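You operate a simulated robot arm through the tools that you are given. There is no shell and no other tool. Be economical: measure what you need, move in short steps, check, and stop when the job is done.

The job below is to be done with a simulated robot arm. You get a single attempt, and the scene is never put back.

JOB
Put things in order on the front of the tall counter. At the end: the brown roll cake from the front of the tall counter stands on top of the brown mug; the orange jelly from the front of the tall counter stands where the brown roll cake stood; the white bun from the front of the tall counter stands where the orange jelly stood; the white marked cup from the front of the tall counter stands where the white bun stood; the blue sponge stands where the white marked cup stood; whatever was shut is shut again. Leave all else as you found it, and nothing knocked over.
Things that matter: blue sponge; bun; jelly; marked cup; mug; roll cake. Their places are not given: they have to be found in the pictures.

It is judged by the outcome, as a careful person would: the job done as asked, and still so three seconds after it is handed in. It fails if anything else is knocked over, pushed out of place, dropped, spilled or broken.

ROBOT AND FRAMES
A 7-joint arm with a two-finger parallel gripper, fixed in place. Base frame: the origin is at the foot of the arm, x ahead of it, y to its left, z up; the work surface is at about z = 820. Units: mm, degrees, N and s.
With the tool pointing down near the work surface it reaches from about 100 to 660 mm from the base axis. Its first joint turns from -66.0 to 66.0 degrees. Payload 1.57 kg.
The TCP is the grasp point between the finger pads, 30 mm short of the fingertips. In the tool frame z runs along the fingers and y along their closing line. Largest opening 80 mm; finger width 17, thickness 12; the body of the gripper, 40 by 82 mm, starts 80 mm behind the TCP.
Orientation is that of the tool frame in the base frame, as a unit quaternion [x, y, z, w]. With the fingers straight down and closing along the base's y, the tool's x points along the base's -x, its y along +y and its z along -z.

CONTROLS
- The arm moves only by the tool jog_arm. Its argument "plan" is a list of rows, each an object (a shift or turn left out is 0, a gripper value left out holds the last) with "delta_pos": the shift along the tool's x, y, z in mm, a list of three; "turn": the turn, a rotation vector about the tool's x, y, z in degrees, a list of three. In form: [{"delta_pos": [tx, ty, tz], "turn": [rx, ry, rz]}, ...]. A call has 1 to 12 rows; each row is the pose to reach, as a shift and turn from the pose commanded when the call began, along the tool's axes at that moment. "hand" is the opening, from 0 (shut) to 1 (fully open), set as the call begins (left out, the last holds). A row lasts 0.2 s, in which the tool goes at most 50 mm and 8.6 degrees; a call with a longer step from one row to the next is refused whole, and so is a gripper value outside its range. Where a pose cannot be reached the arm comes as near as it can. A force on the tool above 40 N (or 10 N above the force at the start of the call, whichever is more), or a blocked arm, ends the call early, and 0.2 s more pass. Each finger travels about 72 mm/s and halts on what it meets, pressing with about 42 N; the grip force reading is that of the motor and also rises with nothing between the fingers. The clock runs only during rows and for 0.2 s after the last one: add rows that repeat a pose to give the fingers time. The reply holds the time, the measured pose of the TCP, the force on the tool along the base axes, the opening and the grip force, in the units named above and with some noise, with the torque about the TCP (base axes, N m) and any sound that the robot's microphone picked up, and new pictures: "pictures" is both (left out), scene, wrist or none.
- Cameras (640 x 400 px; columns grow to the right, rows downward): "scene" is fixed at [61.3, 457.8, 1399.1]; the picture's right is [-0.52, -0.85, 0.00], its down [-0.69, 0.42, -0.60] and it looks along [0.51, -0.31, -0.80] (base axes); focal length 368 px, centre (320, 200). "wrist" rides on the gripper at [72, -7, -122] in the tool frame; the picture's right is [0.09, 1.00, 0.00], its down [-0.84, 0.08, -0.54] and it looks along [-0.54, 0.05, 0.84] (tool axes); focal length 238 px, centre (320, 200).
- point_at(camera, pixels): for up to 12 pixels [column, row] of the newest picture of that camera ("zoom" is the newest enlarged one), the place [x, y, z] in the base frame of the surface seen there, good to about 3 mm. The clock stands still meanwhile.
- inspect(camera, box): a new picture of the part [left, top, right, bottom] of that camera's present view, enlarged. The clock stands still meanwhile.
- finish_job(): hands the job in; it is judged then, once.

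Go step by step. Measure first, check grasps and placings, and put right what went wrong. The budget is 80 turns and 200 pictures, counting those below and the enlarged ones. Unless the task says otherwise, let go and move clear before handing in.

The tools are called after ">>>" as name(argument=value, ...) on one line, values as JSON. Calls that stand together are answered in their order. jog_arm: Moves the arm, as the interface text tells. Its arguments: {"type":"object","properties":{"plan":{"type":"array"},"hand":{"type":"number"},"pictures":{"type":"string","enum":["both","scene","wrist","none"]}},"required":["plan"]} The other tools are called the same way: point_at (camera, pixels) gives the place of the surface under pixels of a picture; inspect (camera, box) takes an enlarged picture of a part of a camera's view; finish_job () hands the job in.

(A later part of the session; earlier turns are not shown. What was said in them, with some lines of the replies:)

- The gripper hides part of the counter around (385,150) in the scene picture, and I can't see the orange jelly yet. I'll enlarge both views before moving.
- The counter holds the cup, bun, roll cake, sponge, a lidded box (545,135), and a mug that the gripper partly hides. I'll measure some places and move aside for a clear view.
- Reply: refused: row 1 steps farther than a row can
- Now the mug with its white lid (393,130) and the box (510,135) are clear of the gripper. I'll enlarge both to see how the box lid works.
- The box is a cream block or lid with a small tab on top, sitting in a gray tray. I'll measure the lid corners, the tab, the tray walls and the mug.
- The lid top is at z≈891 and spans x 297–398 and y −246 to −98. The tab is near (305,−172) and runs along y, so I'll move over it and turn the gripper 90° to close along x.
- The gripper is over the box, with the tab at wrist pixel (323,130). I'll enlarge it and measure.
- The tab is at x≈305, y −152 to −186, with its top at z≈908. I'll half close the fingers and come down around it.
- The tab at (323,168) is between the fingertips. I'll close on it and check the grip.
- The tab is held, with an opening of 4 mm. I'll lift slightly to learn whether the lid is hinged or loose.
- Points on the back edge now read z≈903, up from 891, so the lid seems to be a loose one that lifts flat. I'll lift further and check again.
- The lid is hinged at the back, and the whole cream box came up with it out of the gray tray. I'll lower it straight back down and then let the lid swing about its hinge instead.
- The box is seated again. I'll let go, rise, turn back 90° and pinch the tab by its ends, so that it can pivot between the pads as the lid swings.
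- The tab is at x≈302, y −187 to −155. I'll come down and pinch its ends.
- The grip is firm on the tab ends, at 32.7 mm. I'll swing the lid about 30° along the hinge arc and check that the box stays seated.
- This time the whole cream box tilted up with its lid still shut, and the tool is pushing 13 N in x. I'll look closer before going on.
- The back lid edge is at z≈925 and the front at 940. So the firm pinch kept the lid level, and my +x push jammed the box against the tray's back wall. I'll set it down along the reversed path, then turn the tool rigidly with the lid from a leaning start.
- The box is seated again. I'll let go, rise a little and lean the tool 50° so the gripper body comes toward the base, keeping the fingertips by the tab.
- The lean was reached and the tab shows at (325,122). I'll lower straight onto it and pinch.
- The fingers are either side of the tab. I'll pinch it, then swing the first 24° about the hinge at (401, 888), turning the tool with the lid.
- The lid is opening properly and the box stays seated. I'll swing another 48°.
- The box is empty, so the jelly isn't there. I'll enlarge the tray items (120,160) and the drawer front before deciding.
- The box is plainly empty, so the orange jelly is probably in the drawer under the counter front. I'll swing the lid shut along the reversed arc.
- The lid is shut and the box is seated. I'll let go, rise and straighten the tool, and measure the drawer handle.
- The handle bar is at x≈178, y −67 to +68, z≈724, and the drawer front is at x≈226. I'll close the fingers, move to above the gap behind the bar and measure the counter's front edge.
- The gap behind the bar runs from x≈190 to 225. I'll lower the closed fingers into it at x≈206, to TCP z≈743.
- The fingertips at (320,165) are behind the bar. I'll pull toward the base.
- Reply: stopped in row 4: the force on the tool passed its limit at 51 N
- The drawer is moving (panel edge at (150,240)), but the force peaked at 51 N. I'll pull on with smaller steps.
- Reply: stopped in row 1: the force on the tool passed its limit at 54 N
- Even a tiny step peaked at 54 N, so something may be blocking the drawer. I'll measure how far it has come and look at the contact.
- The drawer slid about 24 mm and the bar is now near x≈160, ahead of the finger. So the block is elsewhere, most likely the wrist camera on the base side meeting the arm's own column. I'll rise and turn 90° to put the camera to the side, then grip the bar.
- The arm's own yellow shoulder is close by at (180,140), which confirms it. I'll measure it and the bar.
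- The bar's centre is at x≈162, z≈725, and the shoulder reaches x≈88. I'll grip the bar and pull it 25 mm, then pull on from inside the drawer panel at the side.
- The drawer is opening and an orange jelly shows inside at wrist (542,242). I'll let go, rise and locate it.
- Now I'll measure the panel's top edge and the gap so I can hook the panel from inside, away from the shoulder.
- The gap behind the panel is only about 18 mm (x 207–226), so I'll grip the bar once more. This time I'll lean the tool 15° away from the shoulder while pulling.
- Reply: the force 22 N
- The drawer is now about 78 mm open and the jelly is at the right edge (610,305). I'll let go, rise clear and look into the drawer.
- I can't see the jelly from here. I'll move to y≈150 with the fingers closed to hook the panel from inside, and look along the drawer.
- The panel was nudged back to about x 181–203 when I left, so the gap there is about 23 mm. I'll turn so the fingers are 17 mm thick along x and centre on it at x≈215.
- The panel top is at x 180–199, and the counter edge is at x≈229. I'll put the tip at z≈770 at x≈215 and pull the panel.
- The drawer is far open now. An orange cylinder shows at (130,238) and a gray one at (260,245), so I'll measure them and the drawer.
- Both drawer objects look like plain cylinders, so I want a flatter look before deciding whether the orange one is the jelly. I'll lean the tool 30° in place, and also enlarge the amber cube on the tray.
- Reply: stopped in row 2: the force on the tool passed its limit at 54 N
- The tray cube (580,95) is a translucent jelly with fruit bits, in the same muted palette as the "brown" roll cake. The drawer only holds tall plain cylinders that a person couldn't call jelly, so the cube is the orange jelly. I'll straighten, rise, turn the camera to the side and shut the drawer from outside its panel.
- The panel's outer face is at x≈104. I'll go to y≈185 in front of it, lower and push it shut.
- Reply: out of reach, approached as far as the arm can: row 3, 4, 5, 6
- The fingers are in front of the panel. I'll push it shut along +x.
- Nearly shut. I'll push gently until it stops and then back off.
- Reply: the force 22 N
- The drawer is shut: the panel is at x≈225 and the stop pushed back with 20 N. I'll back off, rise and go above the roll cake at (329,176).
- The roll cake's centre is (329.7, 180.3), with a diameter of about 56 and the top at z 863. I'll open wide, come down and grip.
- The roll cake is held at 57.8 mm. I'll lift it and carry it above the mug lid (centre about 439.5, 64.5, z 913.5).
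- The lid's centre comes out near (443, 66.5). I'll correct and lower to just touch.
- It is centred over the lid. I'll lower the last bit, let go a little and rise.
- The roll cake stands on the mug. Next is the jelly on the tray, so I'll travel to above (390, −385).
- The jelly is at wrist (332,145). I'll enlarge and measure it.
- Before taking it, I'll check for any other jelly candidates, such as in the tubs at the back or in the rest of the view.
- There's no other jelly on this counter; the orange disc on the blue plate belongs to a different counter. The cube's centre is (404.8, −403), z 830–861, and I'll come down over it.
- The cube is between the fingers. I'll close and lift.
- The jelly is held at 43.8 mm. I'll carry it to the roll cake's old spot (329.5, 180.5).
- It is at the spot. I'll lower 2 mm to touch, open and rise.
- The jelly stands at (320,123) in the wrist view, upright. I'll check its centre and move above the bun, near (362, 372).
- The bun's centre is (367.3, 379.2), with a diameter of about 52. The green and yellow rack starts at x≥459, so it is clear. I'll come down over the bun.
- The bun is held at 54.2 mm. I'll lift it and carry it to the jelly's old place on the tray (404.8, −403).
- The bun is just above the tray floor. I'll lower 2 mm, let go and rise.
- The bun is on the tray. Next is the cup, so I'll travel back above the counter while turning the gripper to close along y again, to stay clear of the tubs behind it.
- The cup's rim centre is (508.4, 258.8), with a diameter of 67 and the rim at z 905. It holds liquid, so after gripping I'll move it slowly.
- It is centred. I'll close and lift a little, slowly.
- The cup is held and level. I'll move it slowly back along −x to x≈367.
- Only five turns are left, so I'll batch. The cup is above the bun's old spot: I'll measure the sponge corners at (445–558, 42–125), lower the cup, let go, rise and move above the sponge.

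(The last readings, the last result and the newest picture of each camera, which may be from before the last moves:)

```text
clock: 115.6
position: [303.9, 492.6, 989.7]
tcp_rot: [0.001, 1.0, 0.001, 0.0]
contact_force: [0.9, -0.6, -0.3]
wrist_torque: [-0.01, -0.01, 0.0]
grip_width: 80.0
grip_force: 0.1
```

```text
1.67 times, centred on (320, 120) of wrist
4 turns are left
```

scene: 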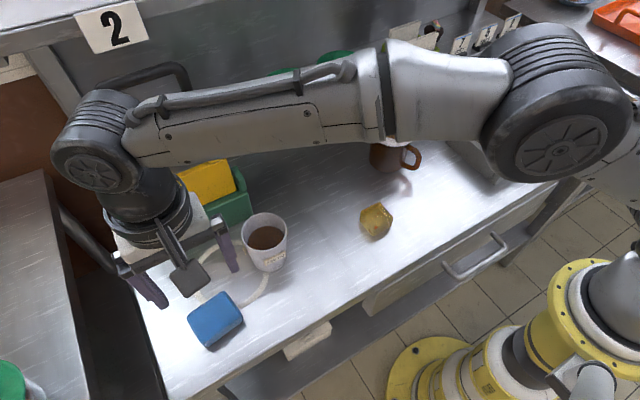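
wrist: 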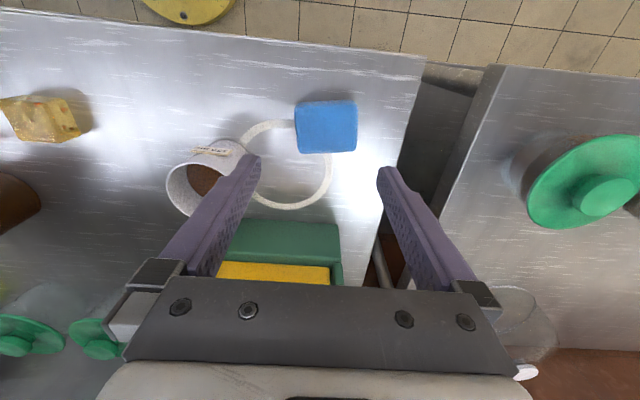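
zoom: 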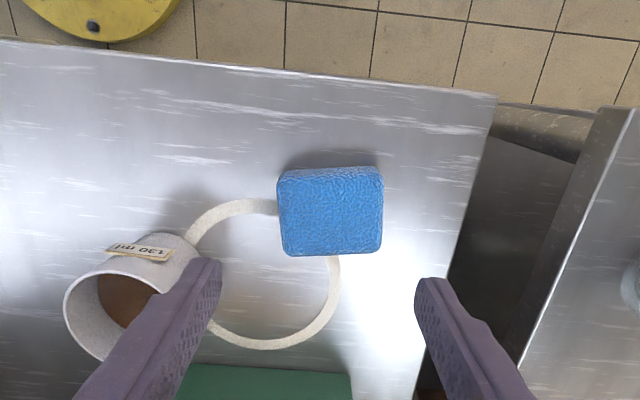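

The cup stands upright at (266,245) in the scene. The sponge's centre is (305.5, 495.5), about 64 wide along y. I'll come down, grip it, lift, carry it around the rack and hover above the cup's old spot.

>>> jog_arm(plan=[{"delta_pos": [-1.5, 3, 30]}, {"delta_pos": [-1.5, 3, 70]}, {"delta_pos": [-1.5, 3, 105]}, {"delta_pos": [-1.5, 3, 125]}, {"delta_pos": [-1.5, 3, 133]}, {"delta_pos": [-1.5, 3, 133]}], hand=1.0, pictures="wrist")

>>> jog_arm(plan=[{"delta_pos": [0, 0, 0]}, {"delta_pos": [0, 0, 0]}, {"delta_pos": [0, 0, 0]}, {"delta_pos": [0, 0, 0]}, {"delta_pos": [0, 0, -35]}, {"delta_pos": [0, 0, -80]}, {"delta_pos": [0, 0, -125]}, {"delta_pos": [0, 0, -145]}], hand=0.6)

>>> jog_arm(plan=[{"delta_pos": [-15, -45, 0]}, {"delta_pos": [-30, -90, 0]}, {"delta_pos": [-45, -135, 0]}, {"delta_pos": [-60, -180, 0]}, {"delta_pos": [-80, -222, 0]}, {"delta_pos": [-125, -236, 0]}, {"delta_pos": [-170, -236, 0]}, {"delta_pos": [-202, -236, 0]}, {"delta_pos": [-202, -236, 45]}, {"delta_pos": [-202, -236, 90]}, {"delta_pos": [-202, -236, 90]}])

```text
clock: 117.0
position: [306.2, 493.5, 855.2]
tcp_rot: [0.002, 1.0, -0.003, -0.001]
contact_force: [-0.5, -0.4, 0.4]
wrist_torque: [0.01, -0.01, -0.03]
grip_width: 80.2
grip_force: 0.0
```

wrist: 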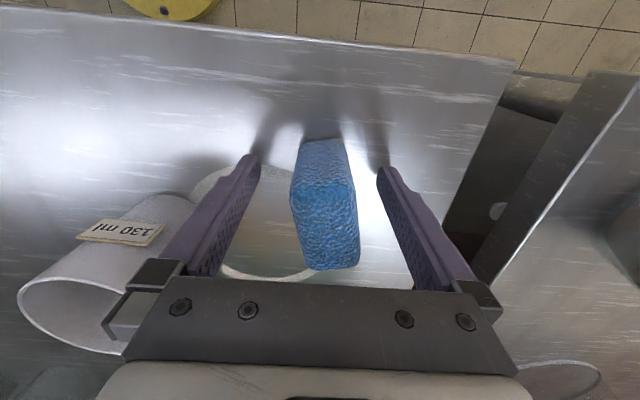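

```text
clock: 118.8
position: [306.0, 494.5, 1001.8]
tcp_rot: [-0.001, 1.0, -0.002, -0.001]
contact_force: [0.6, -0.3, 0.1]
wrist_torque: [-0.06, -0.03, -0.04]
grip_width: 48.0
grip_force: 0.1
```

scene: 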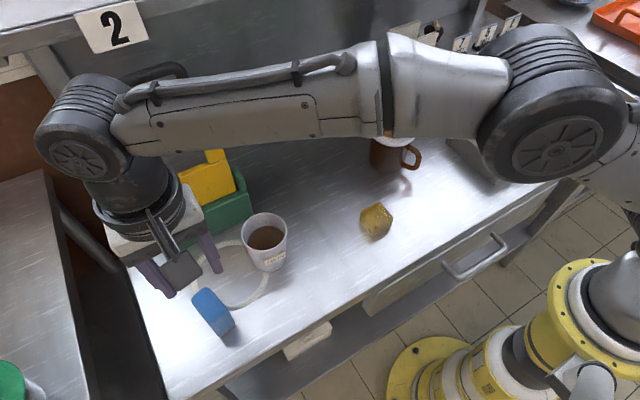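
wrist: 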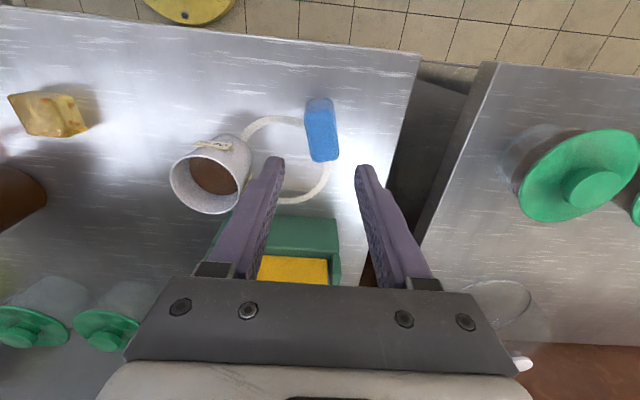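

```text
clock: 121.2
position: [509.3, 259.1, 910.8]
tcp_rot: [0.001, 1.0, 0.001, 0.0]
contact_force: [0.5, 0.6, -0.5]
wrist_torque: [0.04, 0.02, 0.0]
grip_width: 48.2
grip_force: 0.2
3 turns are left
```

scene: 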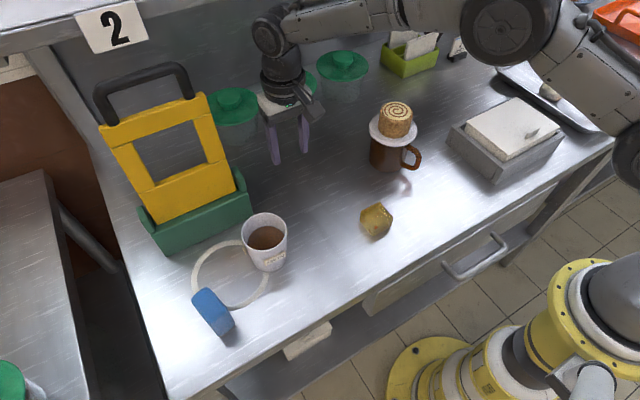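
wrist: 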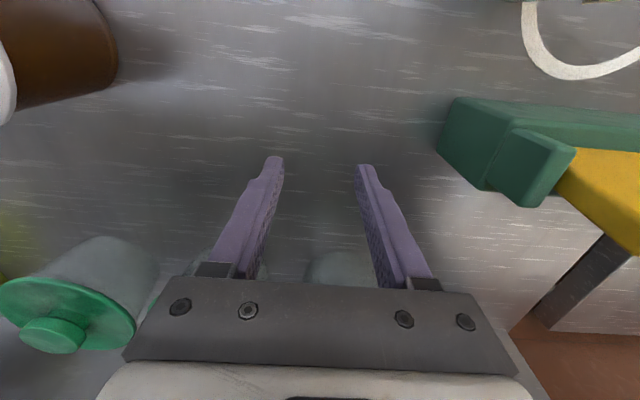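

The grip missed: on the way down a finger tipped the sponge onto its side, and it now stands near (312, 498). By my reading its top face points to +y. I'll push its upper part toward −y so it falls flat again, then turn the gripper and measure it for a fresh grip.

>>> jog_arm(plan=[{"delta_pos": [0, 0, -45]}, {"delta_pos": [0, 0, -90]}, {"delta_pos": [32, 0, -90]}, {"delta_pos": [77, 0, -90]}, {"delta_pos": [122, 14, -90]}, {"delta_pos": [142, 56, -90]}, {"delta_pos": [157, 101, -90]}, {"delta_pos": [172, 146, -90]}, {"delta_pos": [187, 191, -90]}, {"delta_pos": [200, 236, -90]}, {"delta_pos": [199, 264, -90]}, {"delta_pos": [197, 286, -90]}], hand=0, pictures="none")

>>> jog_arm(plan=[{"delta_pos": [0, 0, 0]}, {"delta_pos": [0, 0, 40]}, {"delta_pos": [0, 0, 80]}, {"delta_pos": [0, 0, 106]}, {"delta_pos": [0, 0, 106]}], pictures="wrist")

>>> jog_arm(plan=[{"delta_pos": [0, -5, 0]}, {"delta_pos": [0, -10, 0]}, {"delta_pos": [0, -15, 0]}, {"delta_pos": [0, -20, 0]}, {"delta_pos": [0, -25, 0]}, {"delta_pos": [0, -30, 0]}, {"delta_pos": [0, -35, 0]}, {"delta_pos": [0, -40, 0]}, {"delta_pos": [0, -45, 0]}, {"delta_pos": [0, -50, 0]}, {"delta_pos": [0, -55, 0]}, {"delta_pos": [0, -58, 0]}], pictures="wrist")

>>> jog_arm(plan=[{"delta_pos": [0, 3, -40]}, {"delta_pos": [0, 0, -80]}, {"delta_pos": [0, -20, -110]}, {"delta_pos": [0, -32, -110]}], pictures="none")

>>> jog_arm(plan=[{"turn": [0, 0, 8.2]}, {"turn": [0, 0, 16.4]}, {"turn": [0, 0, 24.6]}, {"turn": [0, 0, 32.8]}, {"turn": [0, 0, 41]}, {"turn": [0, 0, 49.2]}, {"turn": [0, 0, 57.4]}, {"turn": [0, 0, 65.6]}, {"turn": [0, 0, 73.8]}, {"turn": [0, 0, 82]}, {"turn": [0, 0, 90]}, {"turn": [0, 0, 90]}], hand=0.95)

>>> inspect(camera="wrist", box=[220, 40, 420, 190])

>>> point_at(camera="wrist", pixels=[[285, 125], [292, 125], [299, 125], [306, 125], [313, 125], [320, 125], [327, 125], [334, 125], [341, 125], [348, 125], [355, 125], [362, 125]])

>>> point_at(camera="wrist", pixels=[[322, 70], [322, 80], [322, 90], [322, 100], [322, 110], [322, 120], [322, 130], [322, 140], [322, 150], [322, 160], [322, 170], [322, 180]])

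>>> inspect(camera="scene", box=[160, 200, 320, 360])

```text
clock: 123.8
position: [312.5, 544.2, 1001.5]
tcp_rot: [0.001, 1.0, 0.0, 0.0]
contact_force: [0.9, 0.1, 0.5]
wrist_torque: [0.0, 0.0, 0.01]
grip_width: 0.2
grip_force: 21.5
```

```text
clock: 125.0
position: [312.6, 544.8, 895.4]
tcp_rot: [0.001, 1.0, 0.0, 0.0]
contact_force: [-0.1, -0.5, 0.1]
wrist_torque: [0.0, 0.0, -0.01]
grip_width: 0.0
grip_force: 21.6
```

wrist: 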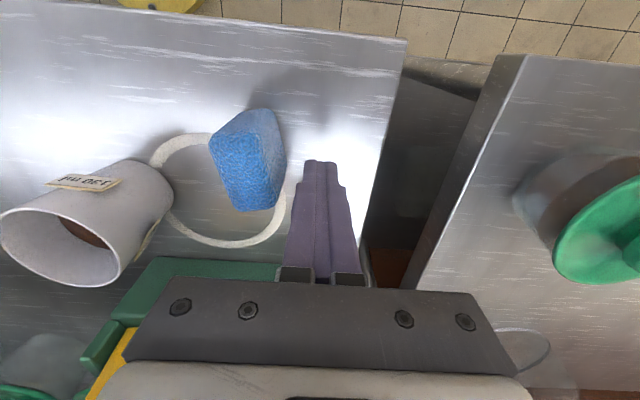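

```text
clock: 127.6
position: [312.0, 485.9, 897.2]
tcp_rot: [0.001, 1.0, 0.0, 0.0]
contact_force: [-0.4, 0.1, 0.1]
wrist_torque: [-0.02, -0.02, 0.02]
grip_width: 0.4
grip_force: 20.8
```

wrist: 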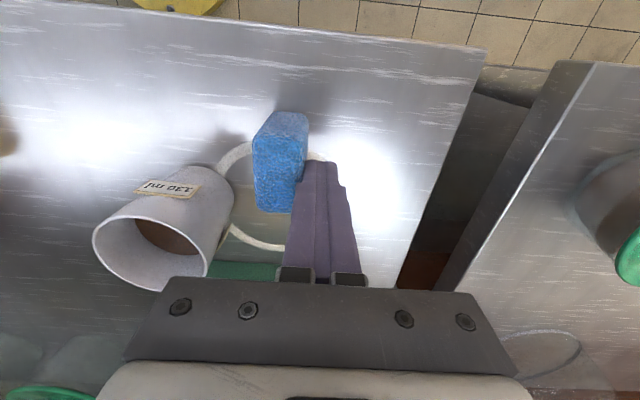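

```text
clock: 128.6
position: [311.9, 454.6, 1006.9]
tcp_rot: [0.001, 1.0, 0.0, 0.0]
contact_force: [-0.3, -0.4, 0.5]
wrist_torque: [-0.01, -0.02, -0.02]
grip_width: 0.2
grip_force: 21.0
```

```text
clock: 131.2
position: [312.0, 454.8, 1006.0]
tcp_rot: [0.708, 0.706, 0.0, 0.0]
contact_force: [-0.1, 0.2, 0.1]
wrist_torque: [-0.03, 0.03, 0.01]
grip_width: 76.1
grip_force: 0.1
```

scene: 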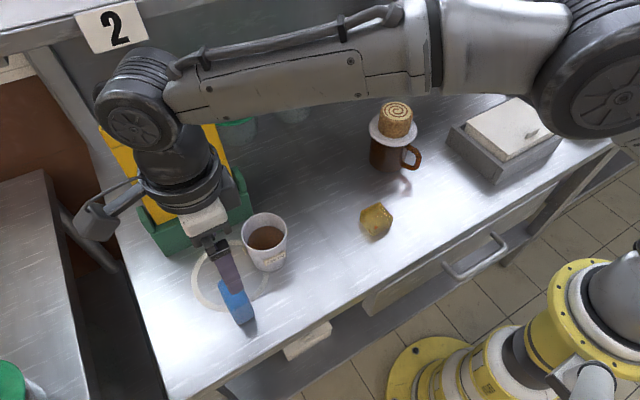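
wrist: 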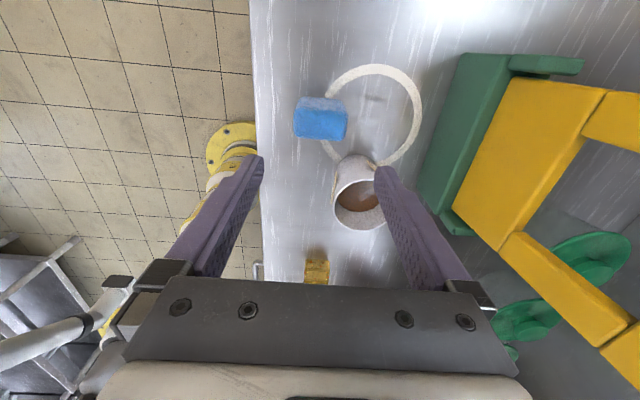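

```text
2.67 times, centred on (320, 115) of wrist
```

zoom: 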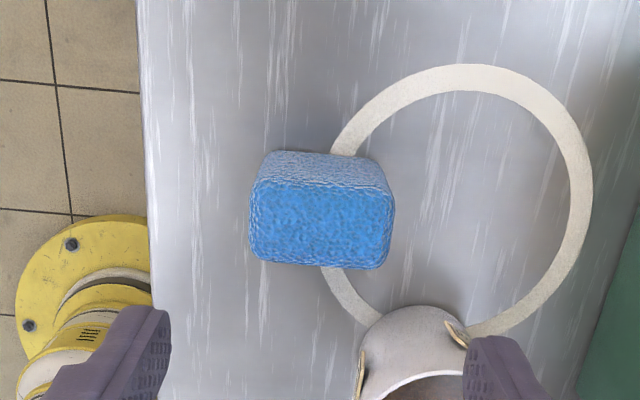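

```text
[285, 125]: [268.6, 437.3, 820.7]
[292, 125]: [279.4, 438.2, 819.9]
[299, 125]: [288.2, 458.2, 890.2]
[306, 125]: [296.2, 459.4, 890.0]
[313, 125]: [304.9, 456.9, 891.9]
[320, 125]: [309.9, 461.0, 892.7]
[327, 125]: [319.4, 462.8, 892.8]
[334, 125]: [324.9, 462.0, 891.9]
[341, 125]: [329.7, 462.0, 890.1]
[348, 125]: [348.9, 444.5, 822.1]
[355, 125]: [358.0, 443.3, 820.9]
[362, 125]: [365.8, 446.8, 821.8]
```

```text
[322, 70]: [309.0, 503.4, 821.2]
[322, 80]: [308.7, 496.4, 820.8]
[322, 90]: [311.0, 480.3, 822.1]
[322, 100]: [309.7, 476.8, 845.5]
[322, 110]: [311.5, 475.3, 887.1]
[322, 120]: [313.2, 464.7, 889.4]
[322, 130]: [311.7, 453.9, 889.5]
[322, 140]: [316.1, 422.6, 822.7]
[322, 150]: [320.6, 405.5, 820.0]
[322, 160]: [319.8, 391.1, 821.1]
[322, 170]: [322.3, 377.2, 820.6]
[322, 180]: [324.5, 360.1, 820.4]
```

```text
2.50 times, centred on (240, 280) of scene
2 turns are left
```

zoom: 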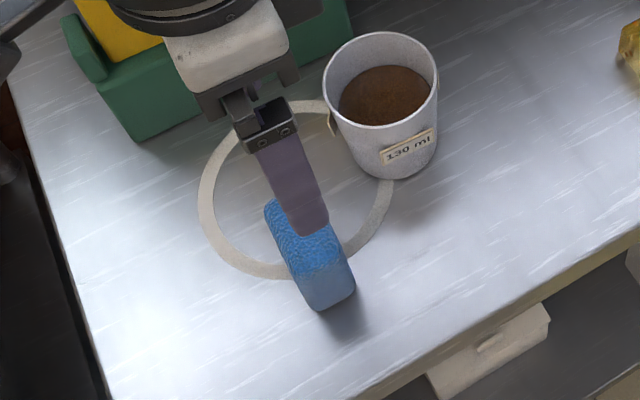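

The sponge slid instead of falling. It still stands with its centre at (309.5, 461) and its top at z 890. I'll grip it across its 50 mm side, carry it over the cup's old spot, tilt it 48° toward −y, lower it until its edge almost touches, and let go so it settles flat.

>>> jog_arm(plan=[{"delta_pos": [6, -2.5, 30]}, {"delta_pos": [6, -2.5, 70]}, {"delta_pos": [6, -2.5, 105]}, {"delta_pos": [6, -2.5, 120]}, {"delta_pos": [6, -2.5, 126]}, {"delta_pos": [6, -2.5, 126]}], hand=0.95, pictures="wrist")

>>> jog_arm(plan=[{"delta_pos": [0, 0, 0]}, {"delta_pos": [0, 0, 0]}, {"delta_pos": [0, 0, 0]}, {"delta_pos": [0, 0, 0]}, {"delta_pos": [0, 0, -30]}, {"delta_pos": [0, 0, -70]}, {"delta_pos": [0, 0, -105]}, {"delta_pos": [0, 0, -120]}], hand=0.4, pictures="wrist")

>>> jog_arm(plan=[{"delta_pos": [-45, 15, 0]}, {"delta_pos": [-90, 30, 0]}, {"delta_pos": [-135, 45, 0]}, {"delta_pos": [-175, 65, 0]}, {"delta_pos": [-197, 105, 0]}, {"delta_pos": [-208, 148, 0]}, {"delta_pos": [-208, 185, 0]}, {"delta_pos": [-208, 198.5, 0]}, {"delta_pos": [-208, 198.5, 0]}], pictures="none")

>>> jog_arm(plan=[{"delta_pos": [0, 0, 0], "turn": [0, 8, 0]}, {"delta_pos": [0, 0, 0], "turn": [0, 16, 0]}, {"delta_pos": [0, 0, 0], "turn": [0, 24, 0]}, {"delta_pos": [0, 0, 0], "turn": [0, 32, 0]}, {"delta_pos": [0, 0, 0], "turn": [0, 40, 0]}, {"delta_pos": [0, 0, 0], "turn": [0, 48, 0]}, {"delta_pos": [0, 0, 40], "turn": [0, 48, 0]}, {"delta_pos": [0, 0, 80], "turn": [0, 48, 0]}, {"delta_pos": [0, 0, 105], "turn": [0, 48, 0]}, {"delta_pos": [0, 0, 118], "turn": [0, 48, 0]}, {"delta_pos": [0, 0, 124], "turn": [0, 48, 0]}, {"delta_pos": [0, 0, 124], "turn": [0, 48, 0]}], pictures="scene")

>>> jog_arm(plan=[{"delta_pos": [0, 0, 0]}, {"delta_pos": [0, 0, 0]}, {"delta_pos": [0, 0, 0]}, {"delta_pos": [0, 0, 0]}, {"delta_pos": [11, 0, -10]}, {"delta_pos": [33, 0, -30]}, {"delta_pos": [66, 0, -60]}, {"delta_pos": [97, 0, -87]}, {"delta_pos": [97, 0, -87]}], hand=0.95)

>>> inspect(camera="scene", box=[230, 110, 430, 260])

>>> point_at(camera="scene", pixels=[[270, 165], [280, 165], [290, 165], [300, 165], [310, 165], [290, 150], [290, 158], [290, 172], [290, 180], [290, 188], [280, 175], [300, 175]])

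```text
clock: 132.6
position: [310.0, 461.1, 879.4]
tcp_rot: [0.708, 0.706, 0.0, -0.001]
contact_force: [0.1, 0.2, -1.0]
wrist_torque: [-0.01, -0.04, 0.0]
grip_width: 76.3
grip_force: 0.1
```

wrist: 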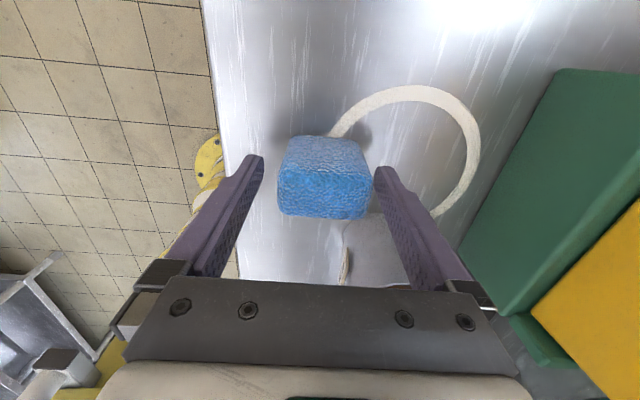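

```text
clock: 134.4
position: [309.5, 460.0, 1000.6]
tcp_rot: [0.707, 0.707, 0.0, 0.0]
contact_force: [1.0, -0.3, -0.9]
wrist_torque: [-0.01, -0.01, 0.01]
grip_width: 53.8
grip_force: 41.9
```

wrist: 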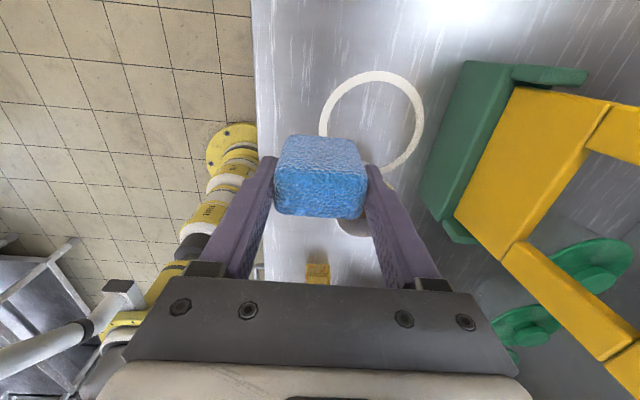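

```text
clock: 136.4
position: [507.7, 252.9, 1000.7]
tcp_rot: [0.708, 0.706, 0.0, 0.001]
contact_force: [-0.1, 0.1, -1.5]
wrist_torque: [0.0, 0.01, -0.03]
grip_width: 54.1
grip_force: 41.6
```

```text
clock: 139.0
position: [508.1, 251.6, 875.9]
tcp_rot: [0.647, 0.645, 0.288, -0.287]
contact_force: [-0.2, -1.4, -0.3]
wrist_torque: [-0.04, -0.01, -0.02]
grip_width: 54.2
grip_force: 42.3
```

scene: 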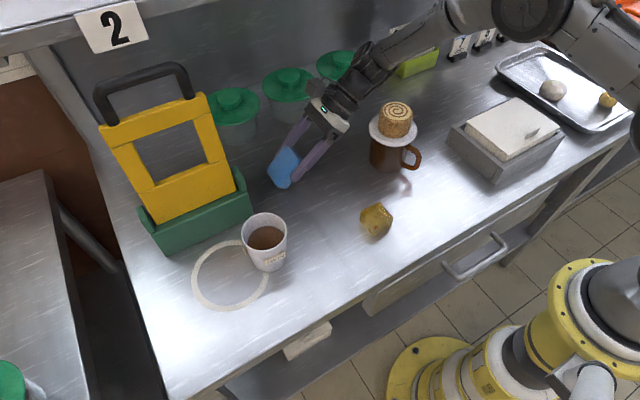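

```text
clock: 141.0
position: [509.0, 252.3, 1005.9]
tcp_rot: [0.646, 0.645, 0.288, -0.288]
contact_force: [-0.7, 0.4, -0.1]
wrist_torque: [0.0, 0.0, 0.03]
grip_width: 75.9
grip_force: 0.1
```

scene: 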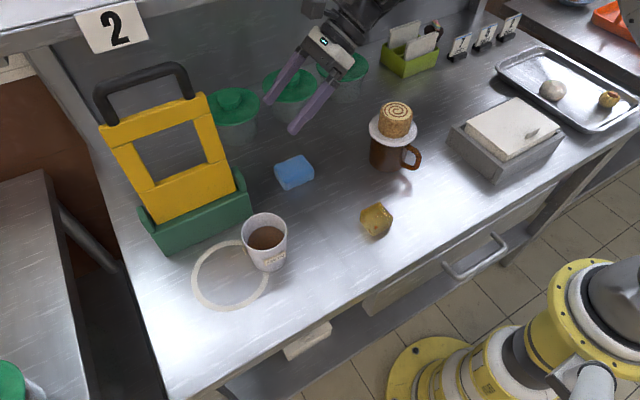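
wrist: 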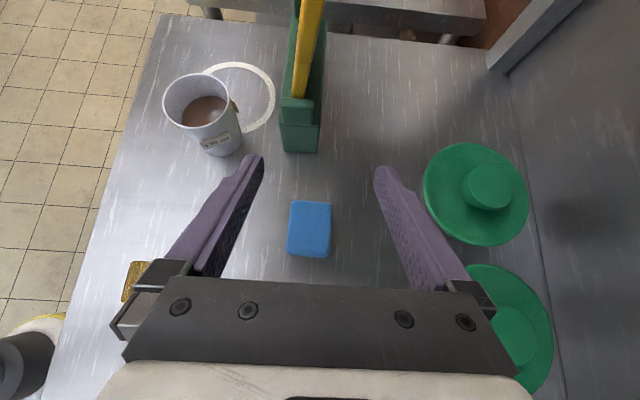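

```text
2.67 times, centred on (330, 185) of scene
```

zoom: 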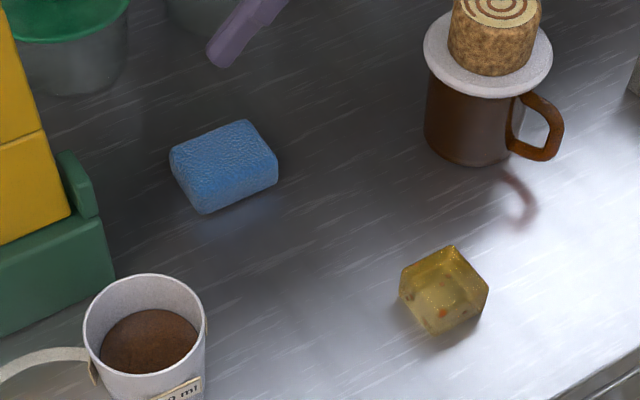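

```text
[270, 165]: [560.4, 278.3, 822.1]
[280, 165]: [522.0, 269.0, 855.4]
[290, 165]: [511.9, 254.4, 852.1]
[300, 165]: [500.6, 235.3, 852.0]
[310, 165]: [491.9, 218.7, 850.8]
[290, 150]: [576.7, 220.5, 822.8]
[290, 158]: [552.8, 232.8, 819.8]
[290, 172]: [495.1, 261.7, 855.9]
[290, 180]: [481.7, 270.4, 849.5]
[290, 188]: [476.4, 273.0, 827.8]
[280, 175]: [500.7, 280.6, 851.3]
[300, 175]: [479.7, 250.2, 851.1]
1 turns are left
```

The sponge lies flat, centred near (506, 251), where the cup stood. The other moved things are upright, the drawer and box are shut, and the gripper is clear, so I'm handing the job in.

>>> finish_job()

```text
The job is handed in.
```

I handed the job in with all five things in their new places; the drawer and the box are shut again.

- **Roll cake:** it stands on the mug's white lid.
- **Jelly:** it stands where the roll cake was. I took the amber cube on the tray to be the "orange jelly". No other jelly turned up on this counter, but the cube looks more yellow than orange, so this is a judgement call.
- **Bun:** it is on the tray where the jelly was.
- **Cup:** it stands upright, still full, where the bun was.
- **Sponge:** it lies flat where the cup was, about 8 mm off centre. A finger tipped it onto its side while I was gripping it, and I set it flat again. I believe the original side is up, but I couldn't confirm that.

While looking for the jelly I opened the box and the drawer. The box was empty, and in the drawer I saw only two plain cylinders, one orange and one gray. I left those where they were and shut both again. The box was also lifted out of its tray twice before I worked out the lid, and it was set back in place each time.
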